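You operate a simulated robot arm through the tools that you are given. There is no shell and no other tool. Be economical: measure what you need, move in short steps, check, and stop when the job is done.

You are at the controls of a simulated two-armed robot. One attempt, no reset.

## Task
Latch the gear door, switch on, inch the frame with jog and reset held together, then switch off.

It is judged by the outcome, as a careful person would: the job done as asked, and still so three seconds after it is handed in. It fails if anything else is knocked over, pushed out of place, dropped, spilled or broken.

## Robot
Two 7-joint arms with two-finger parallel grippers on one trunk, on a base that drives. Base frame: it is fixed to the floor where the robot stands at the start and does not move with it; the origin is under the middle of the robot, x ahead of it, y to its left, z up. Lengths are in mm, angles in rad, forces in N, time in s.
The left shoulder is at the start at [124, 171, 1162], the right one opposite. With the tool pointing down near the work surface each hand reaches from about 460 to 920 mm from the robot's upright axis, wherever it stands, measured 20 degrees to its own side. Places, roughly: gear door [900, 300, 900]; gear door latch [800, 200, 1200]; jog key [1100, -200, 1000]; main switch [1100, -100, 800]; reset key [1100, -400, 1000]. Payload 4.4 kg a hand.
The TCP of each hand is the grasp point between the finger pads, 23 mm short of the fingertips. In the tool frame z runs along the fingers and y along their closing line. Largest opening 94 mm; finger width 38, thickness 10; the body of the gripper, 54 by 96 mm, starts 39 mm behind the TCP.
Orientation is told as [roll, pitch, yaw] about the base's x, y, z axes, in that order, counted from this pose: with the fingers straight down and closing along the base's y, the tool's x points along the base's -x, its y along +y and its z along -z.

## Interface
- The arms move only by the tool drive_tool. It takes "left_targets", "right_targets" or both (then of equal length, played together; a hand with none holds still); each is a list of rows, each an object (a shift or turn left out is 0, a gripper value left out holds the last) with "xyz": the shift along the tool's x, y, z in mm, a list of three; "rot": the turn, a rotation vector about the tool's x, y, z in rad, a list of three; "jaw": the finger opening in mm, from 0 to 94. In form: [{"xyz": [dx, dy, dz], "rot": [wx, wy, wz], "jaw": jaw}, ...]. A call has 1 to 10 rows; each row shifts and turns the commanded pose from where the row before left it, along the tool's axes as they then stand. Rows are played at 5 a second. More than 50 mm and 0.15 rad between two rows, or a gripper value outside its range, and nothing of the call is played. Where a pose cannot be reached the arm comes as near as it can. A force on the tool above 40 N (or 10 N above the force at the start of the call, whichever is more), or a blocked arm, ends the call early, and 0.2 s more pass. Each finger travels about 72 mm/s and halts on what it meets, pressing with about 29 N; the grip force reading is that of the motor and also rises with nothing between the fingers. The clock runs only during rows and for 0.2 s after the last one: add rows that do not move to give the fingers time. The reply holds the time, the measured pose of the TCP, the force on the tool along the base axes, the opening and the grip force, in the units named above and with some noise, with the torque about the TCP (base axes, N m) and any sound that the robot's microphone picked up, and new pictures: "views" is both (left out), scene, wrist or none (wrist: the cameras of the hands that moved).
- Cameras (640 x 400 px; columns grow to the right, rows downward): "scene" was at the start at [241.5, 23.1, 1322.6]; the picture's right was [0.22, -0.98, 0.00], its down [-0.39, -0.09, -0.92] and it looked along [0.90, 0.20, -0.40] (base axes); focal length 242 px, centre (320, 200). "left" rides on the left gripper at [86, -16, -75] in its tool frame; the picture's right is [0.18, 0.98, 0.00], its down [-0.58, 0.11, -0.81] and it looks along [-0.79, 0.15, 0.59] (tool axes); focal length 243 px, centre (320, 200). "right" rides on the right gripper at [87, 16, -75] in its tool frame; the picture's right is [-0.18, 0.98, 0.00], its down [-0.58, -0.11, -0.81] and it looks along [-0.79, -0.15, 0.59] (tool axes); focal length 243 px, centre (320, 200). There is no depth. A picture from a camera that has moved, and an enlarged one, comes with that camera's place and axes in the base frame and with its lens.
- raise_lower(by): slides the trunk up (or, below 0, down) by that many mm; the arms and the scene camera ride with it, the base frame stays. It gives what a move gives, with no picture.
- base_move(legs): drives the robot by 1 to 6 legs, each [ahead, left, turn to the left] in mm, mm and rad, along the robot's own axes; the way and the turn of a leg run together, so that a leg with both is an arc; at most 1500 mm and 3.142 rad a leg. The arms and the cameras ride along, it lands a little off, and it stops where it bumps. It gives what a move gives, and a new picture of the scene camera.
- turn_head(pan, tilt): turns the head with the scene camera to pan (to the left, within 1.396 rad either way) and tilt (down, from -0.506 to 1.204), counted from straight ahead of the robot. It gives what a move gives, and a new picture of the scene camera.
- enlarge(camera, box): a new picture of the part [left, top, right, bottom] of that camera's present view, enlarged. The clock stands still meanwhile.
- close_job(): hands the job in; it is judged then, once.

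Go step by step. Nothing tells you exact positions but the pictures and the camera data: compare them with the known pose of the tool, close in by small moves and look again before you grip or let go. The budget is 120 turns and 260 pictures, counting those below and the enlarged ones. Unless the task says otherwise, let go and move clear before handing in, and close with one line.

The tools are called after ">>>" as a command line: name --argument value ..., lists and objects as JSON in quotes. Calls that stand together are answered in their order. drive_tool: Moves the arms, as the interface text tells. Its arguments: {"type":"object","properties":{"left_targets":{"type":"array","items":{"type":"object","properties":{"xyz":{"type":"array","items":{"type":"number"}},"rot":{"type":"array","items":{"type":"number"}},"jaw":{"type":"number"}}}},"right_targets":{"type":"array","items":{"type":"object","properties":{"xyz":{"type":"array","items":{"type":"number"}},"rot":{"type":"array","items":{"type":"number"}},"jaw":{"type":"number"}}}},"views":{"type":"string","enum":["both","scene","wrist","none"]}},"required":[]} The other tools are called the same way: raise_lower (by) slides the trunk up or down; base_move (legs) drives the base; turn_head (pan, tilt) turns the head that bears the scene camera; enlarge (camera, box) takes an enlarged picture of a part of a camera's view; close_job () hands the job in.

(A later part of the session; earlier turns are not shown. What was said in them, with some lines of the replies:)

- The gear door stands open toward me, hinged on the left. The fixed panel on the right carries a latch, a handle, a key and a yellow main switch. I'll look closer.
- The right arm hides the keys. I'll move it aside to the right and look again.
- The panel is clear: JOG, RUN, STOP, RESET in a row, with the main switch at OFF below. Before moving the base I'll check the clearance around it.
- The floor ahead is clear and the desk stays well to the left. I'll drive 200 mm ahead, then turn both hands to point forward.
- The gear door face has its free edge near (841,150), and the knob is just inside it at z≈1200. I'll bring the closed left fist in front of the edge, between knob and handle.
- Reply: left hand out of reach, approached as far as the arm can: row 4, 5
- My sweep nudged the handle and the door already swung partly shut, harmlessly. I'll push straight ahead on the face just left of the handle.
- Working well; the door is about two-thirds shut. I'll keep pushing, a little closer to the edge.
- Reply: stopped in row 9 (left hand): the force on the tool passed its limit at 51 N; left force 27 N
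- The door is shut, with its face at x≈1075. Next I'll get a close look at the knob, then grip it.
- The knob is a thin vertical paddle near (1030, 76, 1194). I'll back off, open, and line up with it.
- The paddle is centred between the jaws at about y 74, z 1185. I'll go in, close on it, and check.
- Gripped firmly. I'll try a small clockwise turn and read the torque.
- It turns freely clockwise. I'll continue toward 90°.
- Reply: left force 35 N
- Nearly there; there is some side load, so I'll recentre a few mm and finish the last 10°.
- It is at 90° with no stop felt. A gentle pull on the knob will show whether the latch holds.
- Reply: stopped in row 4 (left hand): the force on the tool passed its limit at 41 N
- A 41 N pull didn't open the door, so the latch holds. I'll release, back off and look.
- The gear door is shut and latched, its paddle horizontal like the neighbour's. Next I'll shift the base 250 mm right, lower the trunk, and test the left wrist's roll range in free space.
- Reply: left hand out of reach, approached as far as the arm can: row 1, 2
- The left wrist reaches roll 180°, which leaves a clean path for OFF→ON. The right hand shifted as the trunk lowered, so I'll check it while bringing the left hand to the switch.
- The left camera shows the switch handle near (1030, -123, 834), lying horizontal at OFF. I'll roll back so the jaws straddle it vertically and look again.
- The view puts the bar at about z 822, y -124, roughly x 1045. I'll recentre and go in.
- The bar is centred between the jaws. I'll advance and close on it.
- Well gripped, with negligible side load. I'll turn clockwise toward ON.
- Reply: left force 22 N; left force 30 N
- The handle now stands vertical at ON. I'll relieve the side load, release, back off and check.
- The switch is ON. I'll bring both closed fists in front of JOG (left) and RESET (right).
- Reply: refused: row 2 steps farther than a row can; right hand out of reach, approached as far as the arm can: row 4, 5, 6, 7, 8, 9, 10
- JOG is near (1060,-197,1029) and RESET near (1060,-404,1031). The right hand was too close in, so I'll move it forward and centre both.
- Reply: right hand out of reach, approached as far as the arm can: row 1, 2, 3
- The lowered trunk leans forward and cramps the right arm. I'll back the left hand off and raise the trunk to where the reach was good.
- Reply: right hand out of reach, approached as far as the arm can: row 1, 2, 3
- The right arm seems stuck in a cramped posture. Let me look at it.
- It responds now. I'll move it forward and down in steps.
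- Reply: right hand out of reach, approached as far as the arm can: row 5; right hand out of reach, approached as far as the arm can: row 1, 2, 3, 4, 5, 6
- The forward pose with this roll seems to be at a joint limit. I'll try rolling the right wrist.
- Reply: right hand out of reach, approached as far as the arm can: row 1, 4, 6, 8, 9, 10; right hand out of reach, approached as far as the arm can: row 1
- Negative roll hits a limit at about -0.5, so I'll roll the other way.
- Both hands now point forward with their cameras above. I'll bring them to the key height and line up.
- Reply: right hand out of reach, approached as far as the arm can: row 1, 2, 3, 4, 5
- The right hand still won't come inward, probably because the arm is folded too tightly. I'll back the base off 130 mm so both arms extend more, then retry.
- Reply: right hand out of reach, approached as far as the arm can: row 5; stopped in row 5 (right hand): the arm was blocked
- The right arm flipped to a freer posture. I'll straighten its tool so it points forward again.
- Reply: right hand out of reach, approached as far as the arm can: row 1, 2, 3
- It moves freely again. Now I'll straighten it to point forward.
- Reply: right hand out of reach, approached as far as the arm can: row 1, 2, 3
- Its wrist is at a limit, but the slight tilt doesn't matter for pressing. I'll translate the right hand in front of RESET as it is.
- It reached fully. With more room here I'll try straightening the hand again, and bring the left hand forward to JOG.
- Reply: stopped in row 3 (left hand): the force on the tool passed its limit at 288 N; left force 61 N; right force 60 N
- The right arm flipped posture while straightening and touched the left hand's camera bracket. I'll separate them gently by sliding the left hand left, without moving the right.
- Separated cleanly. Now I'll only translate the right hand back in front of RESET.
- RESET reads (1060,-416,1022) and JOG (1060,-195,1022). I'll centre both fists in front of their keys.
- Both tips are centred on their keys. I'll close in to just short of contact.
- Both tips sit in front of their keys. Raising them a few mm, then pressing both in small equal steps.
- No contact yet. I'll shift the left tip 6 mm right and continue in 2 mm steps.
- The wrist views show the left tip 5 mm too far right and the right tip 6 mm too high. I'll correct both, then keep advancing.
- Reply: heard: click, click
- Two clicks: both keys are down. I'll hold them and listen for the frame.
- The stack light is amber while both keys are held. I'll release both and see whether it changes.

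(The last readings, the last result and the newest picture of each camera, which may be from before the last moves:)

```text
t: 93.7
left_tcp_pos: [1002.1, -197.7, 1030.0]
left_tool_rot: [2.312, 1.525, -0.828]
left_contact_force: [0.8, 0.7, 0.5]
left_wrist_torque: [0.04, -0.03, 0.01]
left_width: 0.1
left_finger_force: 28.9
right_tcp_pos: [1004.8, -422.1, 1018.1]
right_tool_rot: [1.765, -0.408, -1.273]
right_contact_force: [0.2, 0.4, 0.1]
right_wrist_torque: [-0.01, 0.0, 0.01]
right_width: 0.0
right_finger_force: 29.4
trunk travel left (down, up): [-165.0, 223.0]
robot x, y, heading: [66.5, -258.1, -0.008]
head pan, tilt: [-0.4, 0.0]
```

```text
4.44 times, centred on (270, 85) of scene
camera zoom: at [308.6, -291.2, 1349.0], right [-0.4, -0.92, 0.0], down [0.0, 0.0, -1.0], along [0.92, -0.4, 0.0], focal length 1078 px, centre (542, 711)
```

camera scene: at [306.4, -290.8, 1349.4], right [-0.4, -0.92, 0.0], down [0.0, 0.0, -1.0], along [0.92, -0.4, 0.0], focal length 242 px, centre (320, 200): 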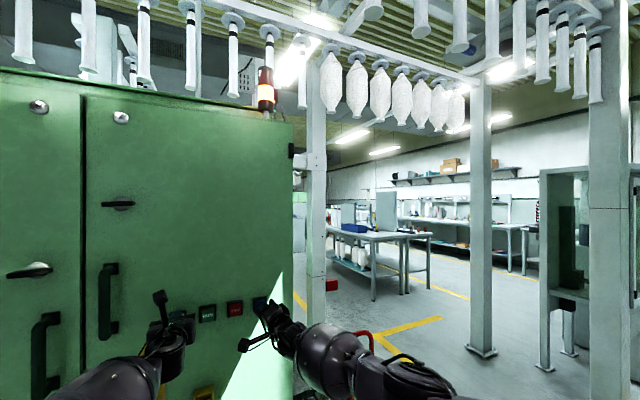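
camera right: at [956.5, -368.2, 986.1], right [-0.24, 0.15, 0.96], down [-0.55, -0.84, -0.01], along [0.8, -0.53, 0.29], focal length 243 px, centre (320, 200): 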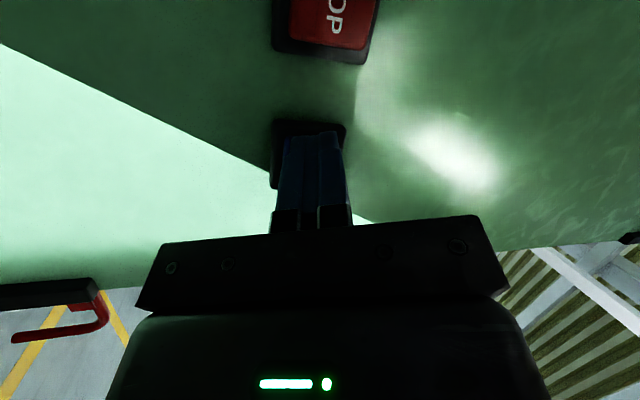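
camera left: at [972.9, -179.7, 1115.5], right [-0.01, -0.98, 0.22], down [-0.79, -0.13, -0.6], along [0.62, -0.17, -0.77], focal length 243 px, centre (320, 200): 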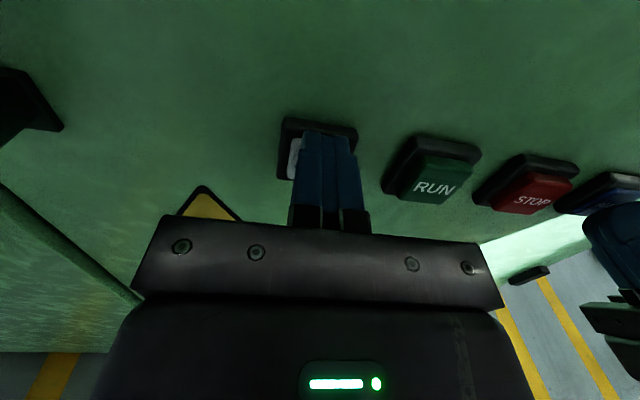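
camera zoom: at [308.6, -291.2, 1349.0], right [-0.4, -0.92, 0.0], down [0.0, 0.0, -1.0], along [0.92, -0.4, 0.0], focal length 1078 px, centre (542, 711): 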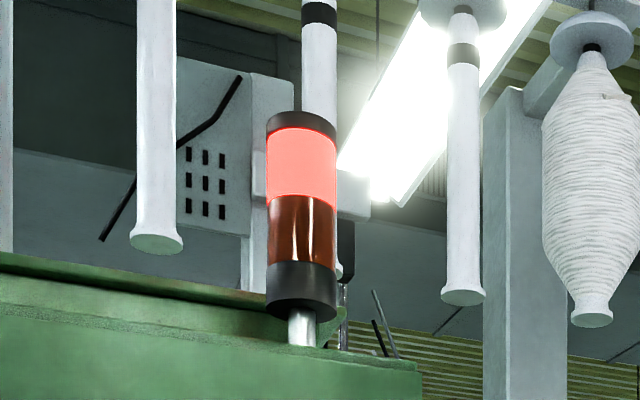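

It turned red on release, so amber meant the frame was inching. Next is switching off: retract a little, then move the base 70 mm closer and lower the trunk slightly for the left arm's reach.

>>> drive_tool --left_targets '[{"xyz": [0, 0, -30]}, {"xyz": [0, 0, -30]}, {}]' --right_targets '[{"xyz": [7.8, 8.8, -27.6]}, {"xyz": [7.8, 8.8, -27.6]}, {}]' --views "none"

>>> base_move --legs '[[65, 0, 0]]'

>>> turn_head --pan 0.0 --tilt 0.5

```text
t: 94.5
left_tcp_pos: [941.7, -198.8, 1025.5]
left_tool_rot: [2.299, 1.524, -0.84]
left_contact_force: [-0.4, -0.2, 0.3]
left_wrist_torque: [-0.01, -0.03, -0.02]
left_width: 0.0
left_finger_force: 29.0
right_tcp_pos: [946.1, -423.7, 1013.7]
right_tool_rot: [1.763, -0.407, -1.274]
right_contact_force: [1.2, 0.2, 0.9]
right_wrist_torque: [0.01, 0.0, -0.02]
right_width: 0.0
right_finger_force: 29.1
trunk travel left (down, up): [-165.0, 223.0]
robot x, y, heading: [63.5, -257.4, -0.006]
head pan, tilt: [-0.4, 0.0]
```

```text
t: 95.5
left_tcp_pos: [1008.2, -201.1, 1025.8]
left_tool_rot: [2.292, 1.526, -0.851]
left_contact_force: [-0.2, -0.3, 0.2]
left_wrist_torque: [0.0, -0.02, -0.02]
left_width: 0.0
left_finger_force: 29.2
right_tcp_pos: [1010.9, -425.2, 1013.1]
right_tool_rot: [1.764, -0.407, -1.273]
right_contact_force: [-0.4, 0.7, -0.1]
right_wrist_torque: [0.0, 0.02, 0.01]
right_width: 0.0
right_finger_force: 29.1
trunk travel left (down, up): [-165.0, 223.0]
robot x, y, heading: [126.3, -258.2, -0.01]
head pan, tilt: [-0.4, 0.0]
camera scene: at [374.6, -291.8, 1348.7], right [-0.4, -0.92, 0.0], down [0.0, 0.0, -1.0], along [0.92, -0.4, 0.0], focal length 242 px, centre (320, 200)
```

scene: 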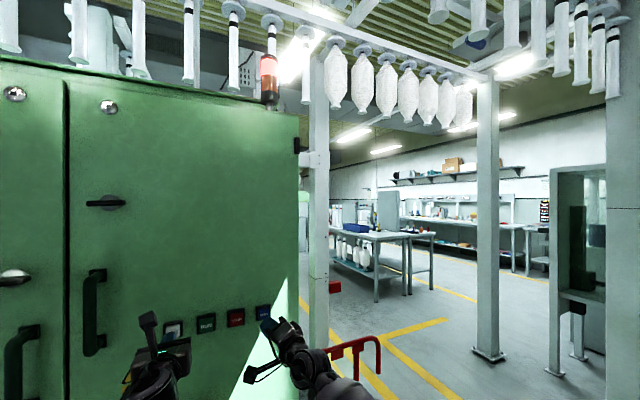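

```text
t: 96.4
left_tcp_pos: [1006.8, -200.3, 1027.2]
left_tool_rot: [2.3, 1.526, -0.842]
left_contact_force: [0.4, -0.1, 0.8]
left_wrist_torque: [0.0, 0.0, 0.02]
left_width: 0.0
left_finger_force: 29.3
right_tcp_pos: [1010.1, -425.0, 1012.9]
right_tool_rot: [1.765, -0.406, -1.273]
right_contact_force: [-0.6, 0.1, 0.0]
right_wrist_torque: [0.01, 0.01, 0.01]
right_width: 0.0
right_finger_force: 28.8
trunk travel left (down, up): [-165.0, 223.0]
robot x, y, heading: [128.4, -256.3, -0.008]
head pan, tilt: [0.0, 0.499]
camera scene: at [382.2, -256.9, 1302.9], right [-0.01, -1.0, 0.0], down [-0.48, 0.0, -0.88], along [0.88, -0.01, -0.48], focal length 242 px, centre (320, 200)
```

scene: 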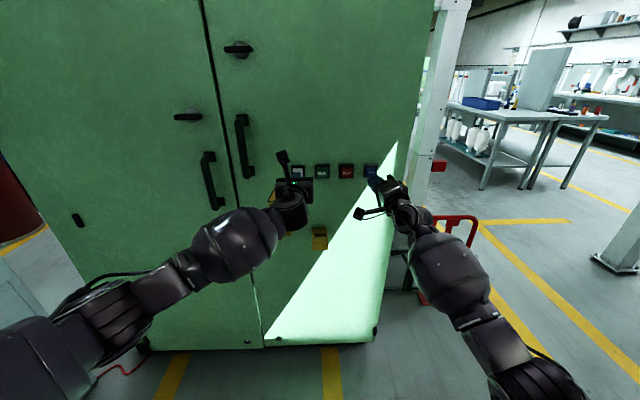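

I'll back the left hand off and lower it to the switch, opening the jaws.

>>> drive_tool --left_targets '[{"xyz": [0, 0, -40], "rot": [0, -0.046, 0]}, {"xyz": [0, 0, -15], "jaw": 60}, {"xyz": [-40, -14, 0]}, {"xyz": [-40, -14, 0]}, {"xyz": [-40, -14, 0]}, {"xyz": [-40, -14, 0]}, {"xyz": [-42, -14, 0]}, {}]' --views "both"

```text
t: 98.2
left_tcp_pos: [950.4, -137.9, 823.7]
left_tool_rot: [1.155, 1.534, -1.989]
left_contact_force: [-0.5, 0.1, -0.2]
left_wrist_torque: [0.04, -0.01, 0.02]
left_width: 60.1
left_finger_force: 0.1
right_tcp_pos: [1010.1, -425.3, 1013.6]
right_tool_rot: [1.765, -0.409, -1.275]
right_contact_force: [-0.4, -0.4, -0.7]
right_wrist_torque: [-0.03, 0.0, 0.02]
right_width: 0.2
right_finger_force: 28.7
trunk travel left (down, up): [-165.0, 223.0]
robot x, y, heading: [130.8, -261.1, -0.013]
head pan, tilt: [0.0, 0.499]
camera scene: at [381.7, -256.9, 1303.0], right [-0.01, -1.0, 0.0], down [-0.48, 0.0, -0.88], along [0.88, -0.01, -0.48], focal length 242 px, centre (320, 200)
camera left: at [876.8, -118.4, 910.6], right [0.0, -0.98, 0.22], down [-0.82, -0.13, -0.57], along [0.58, -0.18, -0.8], focal length 243 px, centre (320, 200)
```

scene: 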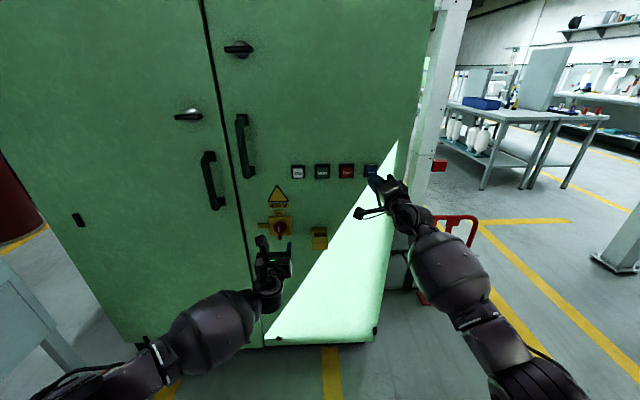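
left: 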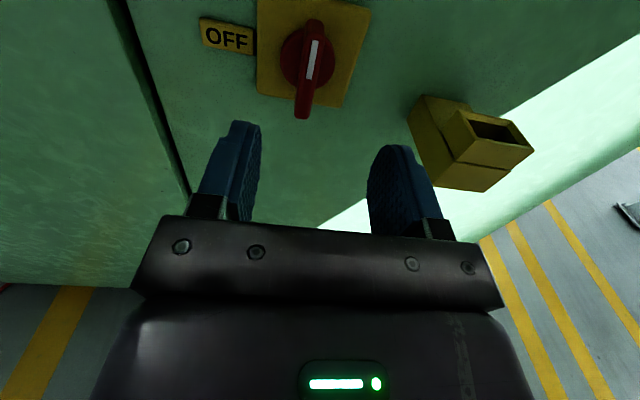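

Reach is fine. I'll shift 7 mm left, advance and grip the handle.

>>> drive_tool --left_targets '[{"xyz": [0, -7, 30]}, {"xyz": [0, 0, 30]}, {"xyz": [0, 0, 15]}, {"xyz": [0, 0, 8]}, {}]' --views "wrist"

```text
t: 99.4
left_tcp_pos: [1031.7, -131.9, 819.4]
left_tool_rot: [1.13, 1.533, -2.011]
left_contact_force: [-0.2, 0.1, 0.4]
left_wrist_torque: [-0.03, -0.01, -0.01]
left_width: 59.6
left_finger_force: 0.0
right_tcp_pos: [1010.7, -425.3, 1013.7]
right_tool_rot: [1.765, -0.407, -1.272]
right_contact_force: [0.3, -0.1, -0.2]
right_wrist_torque: [-0.01, 0.03, 0.01]
right_width: 0.1
right_finger_force: 28.8
trunk travel left (down, up): [-165.0, 223.0]
robot x, y, heading: [130.6, -259.5, -0.007]
head pan, tilt: [0.0, 0.499]
camera left: at [960.0, -111.3, 907.0], right [0.0, -0.98, 0.22], down [-0.82, -0.13, -0.56], along [0.58, -0.18, -0.8], focal length 243 px, centre (320, 200)
```

left: 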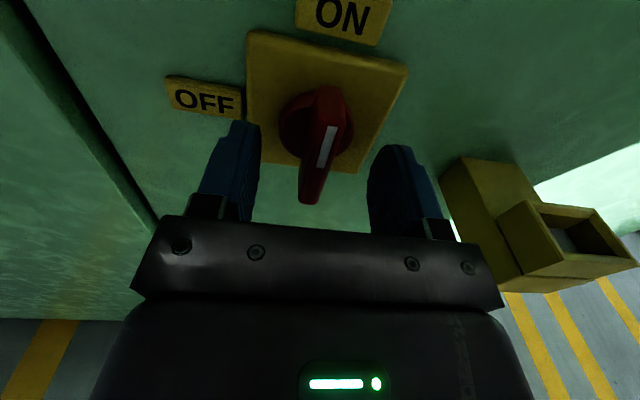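

>>> drive_tool --left_targets '[{"xyz": [3, 0, 3]}, {"jaw": 0}, {}, {}, {}, {}]' --views "wrist"

```text
t: 100.8
left_tcp_pos: [1036.0, -129.5, 823.3]
left_tool_rot: [1.137, 1.533, -2.005]
left_contact_force: [1.5, 5.3, -0.2]
left_wrist_torque: [0.01, 0.19, 1.0]
left_width: 12.6
left_finger_force: 44.8
right_tcp_pos: [1010.2, -425.2, 1014.3]
right_tool_rot: [1.763, -0.409, -1.274]
right_contact_force: [0.7, -0.2, 0.6]
right_wrist_torque: [0.02, 0.01, 0.01]
right_width: 0.2
right_finger_force: 28.9
trunk travel left (down, up): [-165.0, 223.0]
robot x, y, heading: [129.2, -257.7, -0.007]
head pan, tilt: [0.0, 0.499]
camera left: at [962.7, -110.0, 910.3], right [0.0, -0.98, 0.22], down [-0.82, -0.13, -0.56], along [0.58, -0.18, -0.8], focal length 243 px, centre (320, 200)
```

left: 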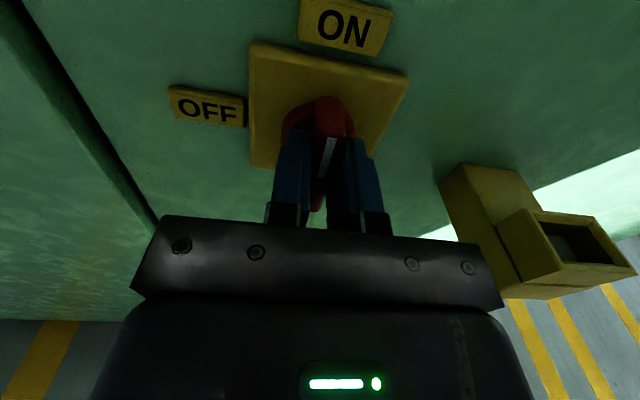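

Gripped. Turning counter-clockwise back to OFF.

>>> drive_tool --left_targets '[{"xyz": [0, -1, 0], "rot": [0, 0, -0.13]}, {"rot": [0, 0, -0.13]}, {"rot": [0, 0, -0.13]}, {"rot": [0, 0, -0.13]}, {"rot": [0, 0, -0.13]}, {"rot": [0, 0, -0.13]}, {}]' --views "none"

```text
t: 102.4
left_tcp_pos: [1036.5, -128.4, 822.1]
left_tool_rot: [1.548, 0.754, -1.584]
left_contact_force: [2.5, 12.2, -0.5]
left_wrist_torque: [0.02, -0.18, 1.57]
left_width: 12.1
left_finger_force: 44.8
right_tcp_pos: [1011.1, -423.6, 1013.9]
right_tool_rot: [1.764, -0.41, -1.272]
right_contact_force: [-0.6, 0.6, -0.9]
right_wrist_torque: [-0.01, 0.03, 0.03]
right_width: 0.0
right_finger_force: 28.9
trunk travel left (down, up): [-165.0, 223.0]
robot x, y, heading: [132.6, -261.8, -0.013]
head pan, tilt: [0.0, 0.499]
```

>>> drive_tool --left_targets '[{"xyz": [1.4, -1.4, 0], "rot": [0, 0, -0.126]}, {"rot": [0, 0, -0.126]}, {"rot": [0, 0, -0.126]}, {"rot": [0, 0, -0.126]}, {"rot": [0, 0, -0.126]}, {"rot": [0, 0, -0.126]}, {}]' --views "wrist"

```text
t: 104.0
left_tcp_pos: [1034.4, -127.1, 819.8]
left_tool_rot: [1.554, -0.001, -1.571]
left_contact_force: [-5.4, 8.9, -8.8]
left_wrist_torque: [0.05, -0.75, -1.45]
left_width: 12.6
left_finger_force: 45.8
right_tcp_pos: [1010.8, -424.1, 1013.4]
right_tool_rot: [1.762, -0.408, -1.273]
right_contact_force: [0.5, 0.1, -0.1]
right_wrist_torque: [0.01, -0.04, -0.01]
right_width: 0.1
right_finger_force: 28.6
trunk travel left (down, up): [-165.0, 223.0]
robot x, y, heading: [134.2, -255.4, -0.013]
head pan, tilt: [0.0, 0.499]
camera left: at [960.7, -40.0, 805.8], right [0.02, 0.18, 0.98], down [-0.81, -0.58, 0.12], along [0.59, -0.79, 0.14], focal length 243 px, centre (320, 200)
```

left: 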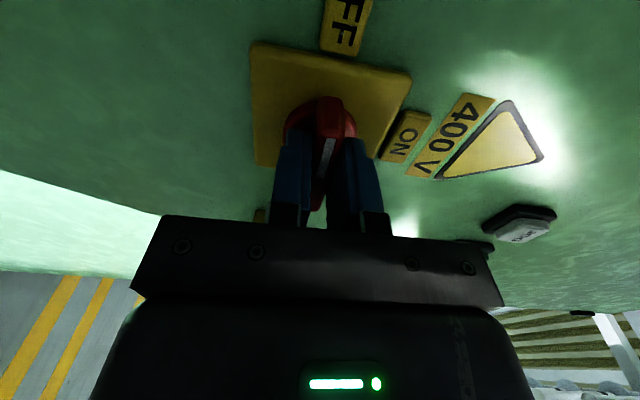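

The handle is at OFF. I'll release, back away, then check the beacon.

>>> drive_tool --left_targets '[{"jaw": 65}, {}, {}, {}, {}, {"xyz": [0, 0, -35]}, {"xyz": [0, 0, -40]}, {"xyz": [0, 0, -30]}, {}]' --right_targets '[{}, {}, {}, {}, {}, {"xyz": [5.2, 5.9, -18.4]}, {"xyz": [5.2, 5.9, -18.4]}, {"xyz": [2.6, 2.9, -9.2]}, {}]' --views "both"

>>> turn_head --pan -0.3 --tilt 0.0

```text
t: 106.0
left_tcp_pos: [930.7, -126.4, 823.1]
left_tool_rot: [1.554, 0.0, -1.572]
left_contact_force: [0.2, -0.3, 0.1]
left_wrist_torque: [0.04, 0.0, 0.01]
left_width: 64.9
left_finger_force: 0.2
right_tcp_pos: [960.3, -426.5, 1012.1]
right_tool_rot: [1.765, -0.406, -1.274]
right_contact_force: [0.1, -0.2, -0.5]
right_wrist_torque: [0.01, -0.03, 0.01]
right_width: 0.0
right_finger_force: 28.8
trunk travel left (down, up): [-165.0, 223.0]
robot x, y, heading: [130.5, -257.9, -0.011]
head pan, tilt: [0.0, 0.499]
camera scene: at [382.2, -256.9, 1302.8], right [-0.01, -1.0, 0.0], down [-0.48, 0.0, -0.88], along [0.88, -0.01, -0.48], focal length 242 px, centre (320, 200)
camera right: at [864.5, -373.0, 981.1], right [-0.24, 0.15, 0.96], down [-0.55, -0.83, -0.01], along [0.8, -0.53, 0.28], focal length 243 px, centre (320, 200)
camera left: at [855.7, -39.0, 809.0], right [0.02, 0.18, 0.98], down [-0.81, -0.58, 0.12], along [0.59, -0.79, 0.14], focal length 243 px, centre (320, 200)
```

scene: 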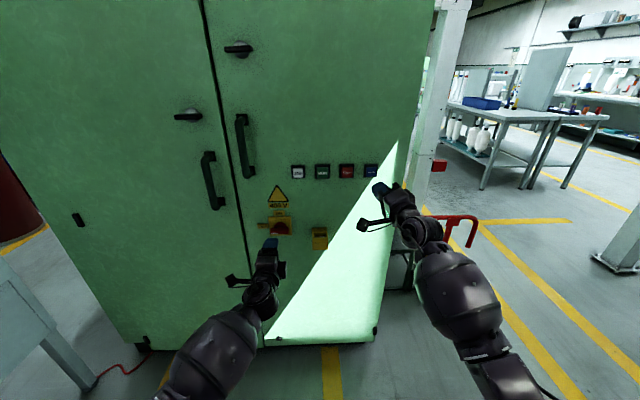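
right: 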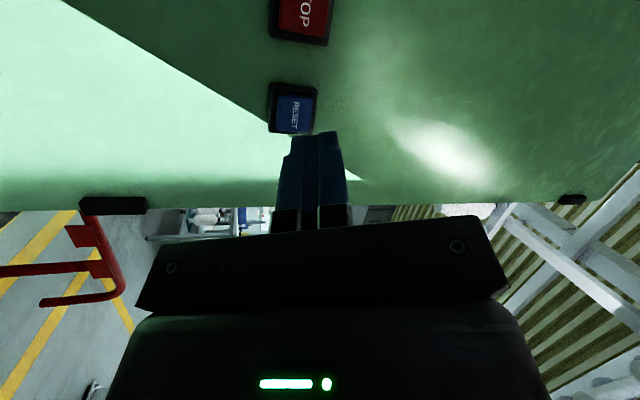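
left: 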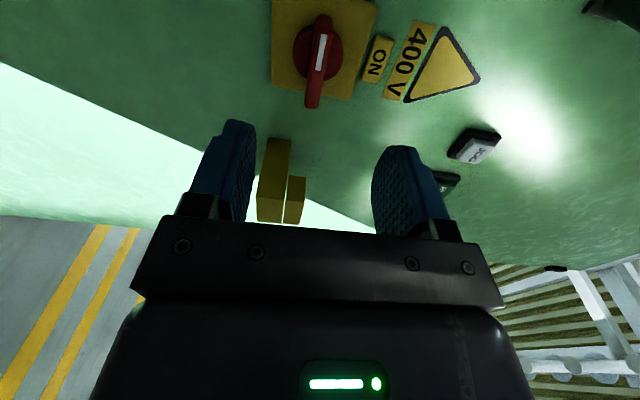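

```text
t: 106.9
left_tcp_pos: [930.7, -127.1, 823.2]
left_tool_rot: [1.555, 0.0, -1.571]
left_contact_force: [-0.4, -0.1, 0.1]
left_wrist_torque: [0.0, -0.01, 0.0]
left_width: 65.1
left_finger_force: 0.1
right_tcp_pos: [961.4, -425.0, 1014.1]
right_tool_rot: [1.764, -0.409, -1.274]
right_contact_force: [0.2, -1.5, 0.1]
right_wrist_torque: [0.0, -0.01, 0.01]
right_width: 0.0
right_finger_force: 29.0
trunk travel left (down, up): [-165.0, 223.0]
robot x, y, heading: [130.8, -257.1, -0.008]
head pan, tilt: [-0.3, 0.0]
camera scene: at [376.9, -283.4, 1348.8], right [-0.3, -0.95, 0.0], down [0.0, 0.0, -1.0], along [0.95, -0.3, 0.0], focal length 242 px, centre (320, 200)
```

scene: 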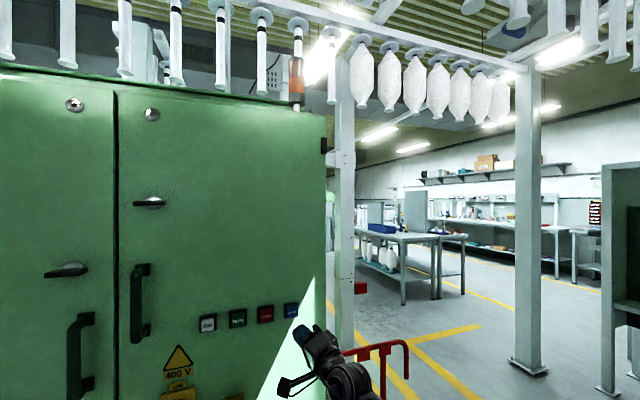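

>>> enlarge --camera "scene" --box '[250, 50, 350, 130]'

>>> enlarge --camera "scene" --box '[0, 180, 220, 400]'

>>> enlarge --camera "left" --box '[240, 0, 440, 125]'

```text
5.00 times, centred on (300, 90) of scene
camera zoom: at [376.9, -283.4, 1348.8], right [-0.3, -0.95, 0.0], down [0.0, 0.0, -1.0], along [0.95, -0.3, 0.0], focal length 1213 px, centre (420, 750)
```

zoom: 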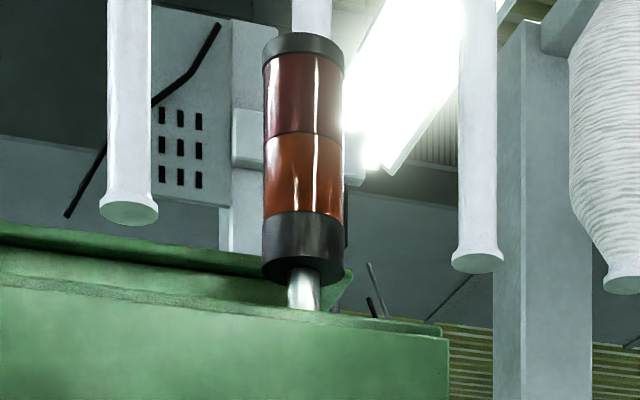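

```text
1.82 times, centred on (110, 290) of scene
camera zoom: at [376.9, -283.4, 1348.8], right [-0.3, -0.95, 0.0], down [0.0, 0.0, -1.0], along [0.95, -0.3, 0.0], focal length 441 px, centre (702, 36)
```

zoom: 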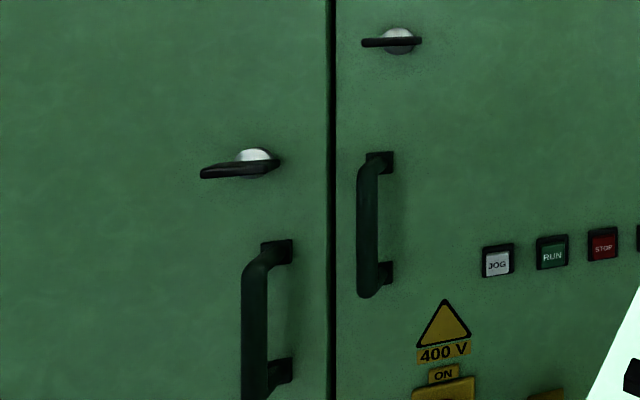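

```text
3.20 times, centred on (340, 62) of left
camera zoom: at [856.0, -39.0, 808.8], right [0.02, 0.18, 0.98], down [-0.81, -0.58, 0.12], along [0.59, -0.79, 0.14], focal length 776 px, centre (256, 640)
```

zoom: 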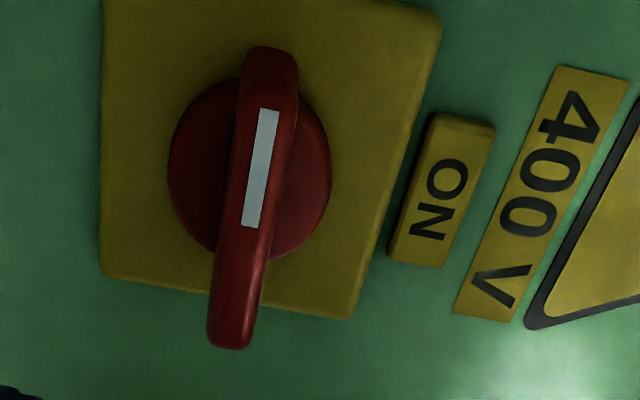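

The beacon is dark, the switch is at OFF, the gear door is shut and latched, and both hands are clear. I'm handing in.

>>> close_job

```text
The job is handed in.
```

The gear door is shut and latched. I switched on, inched the frame with JOG and RESET held together for about 4 s (beacon amber, red on release), then switched off (beacon dark). The two hands bumped each other once while lining up on the keys (288 N spike); I saw nothing moved or damaged.
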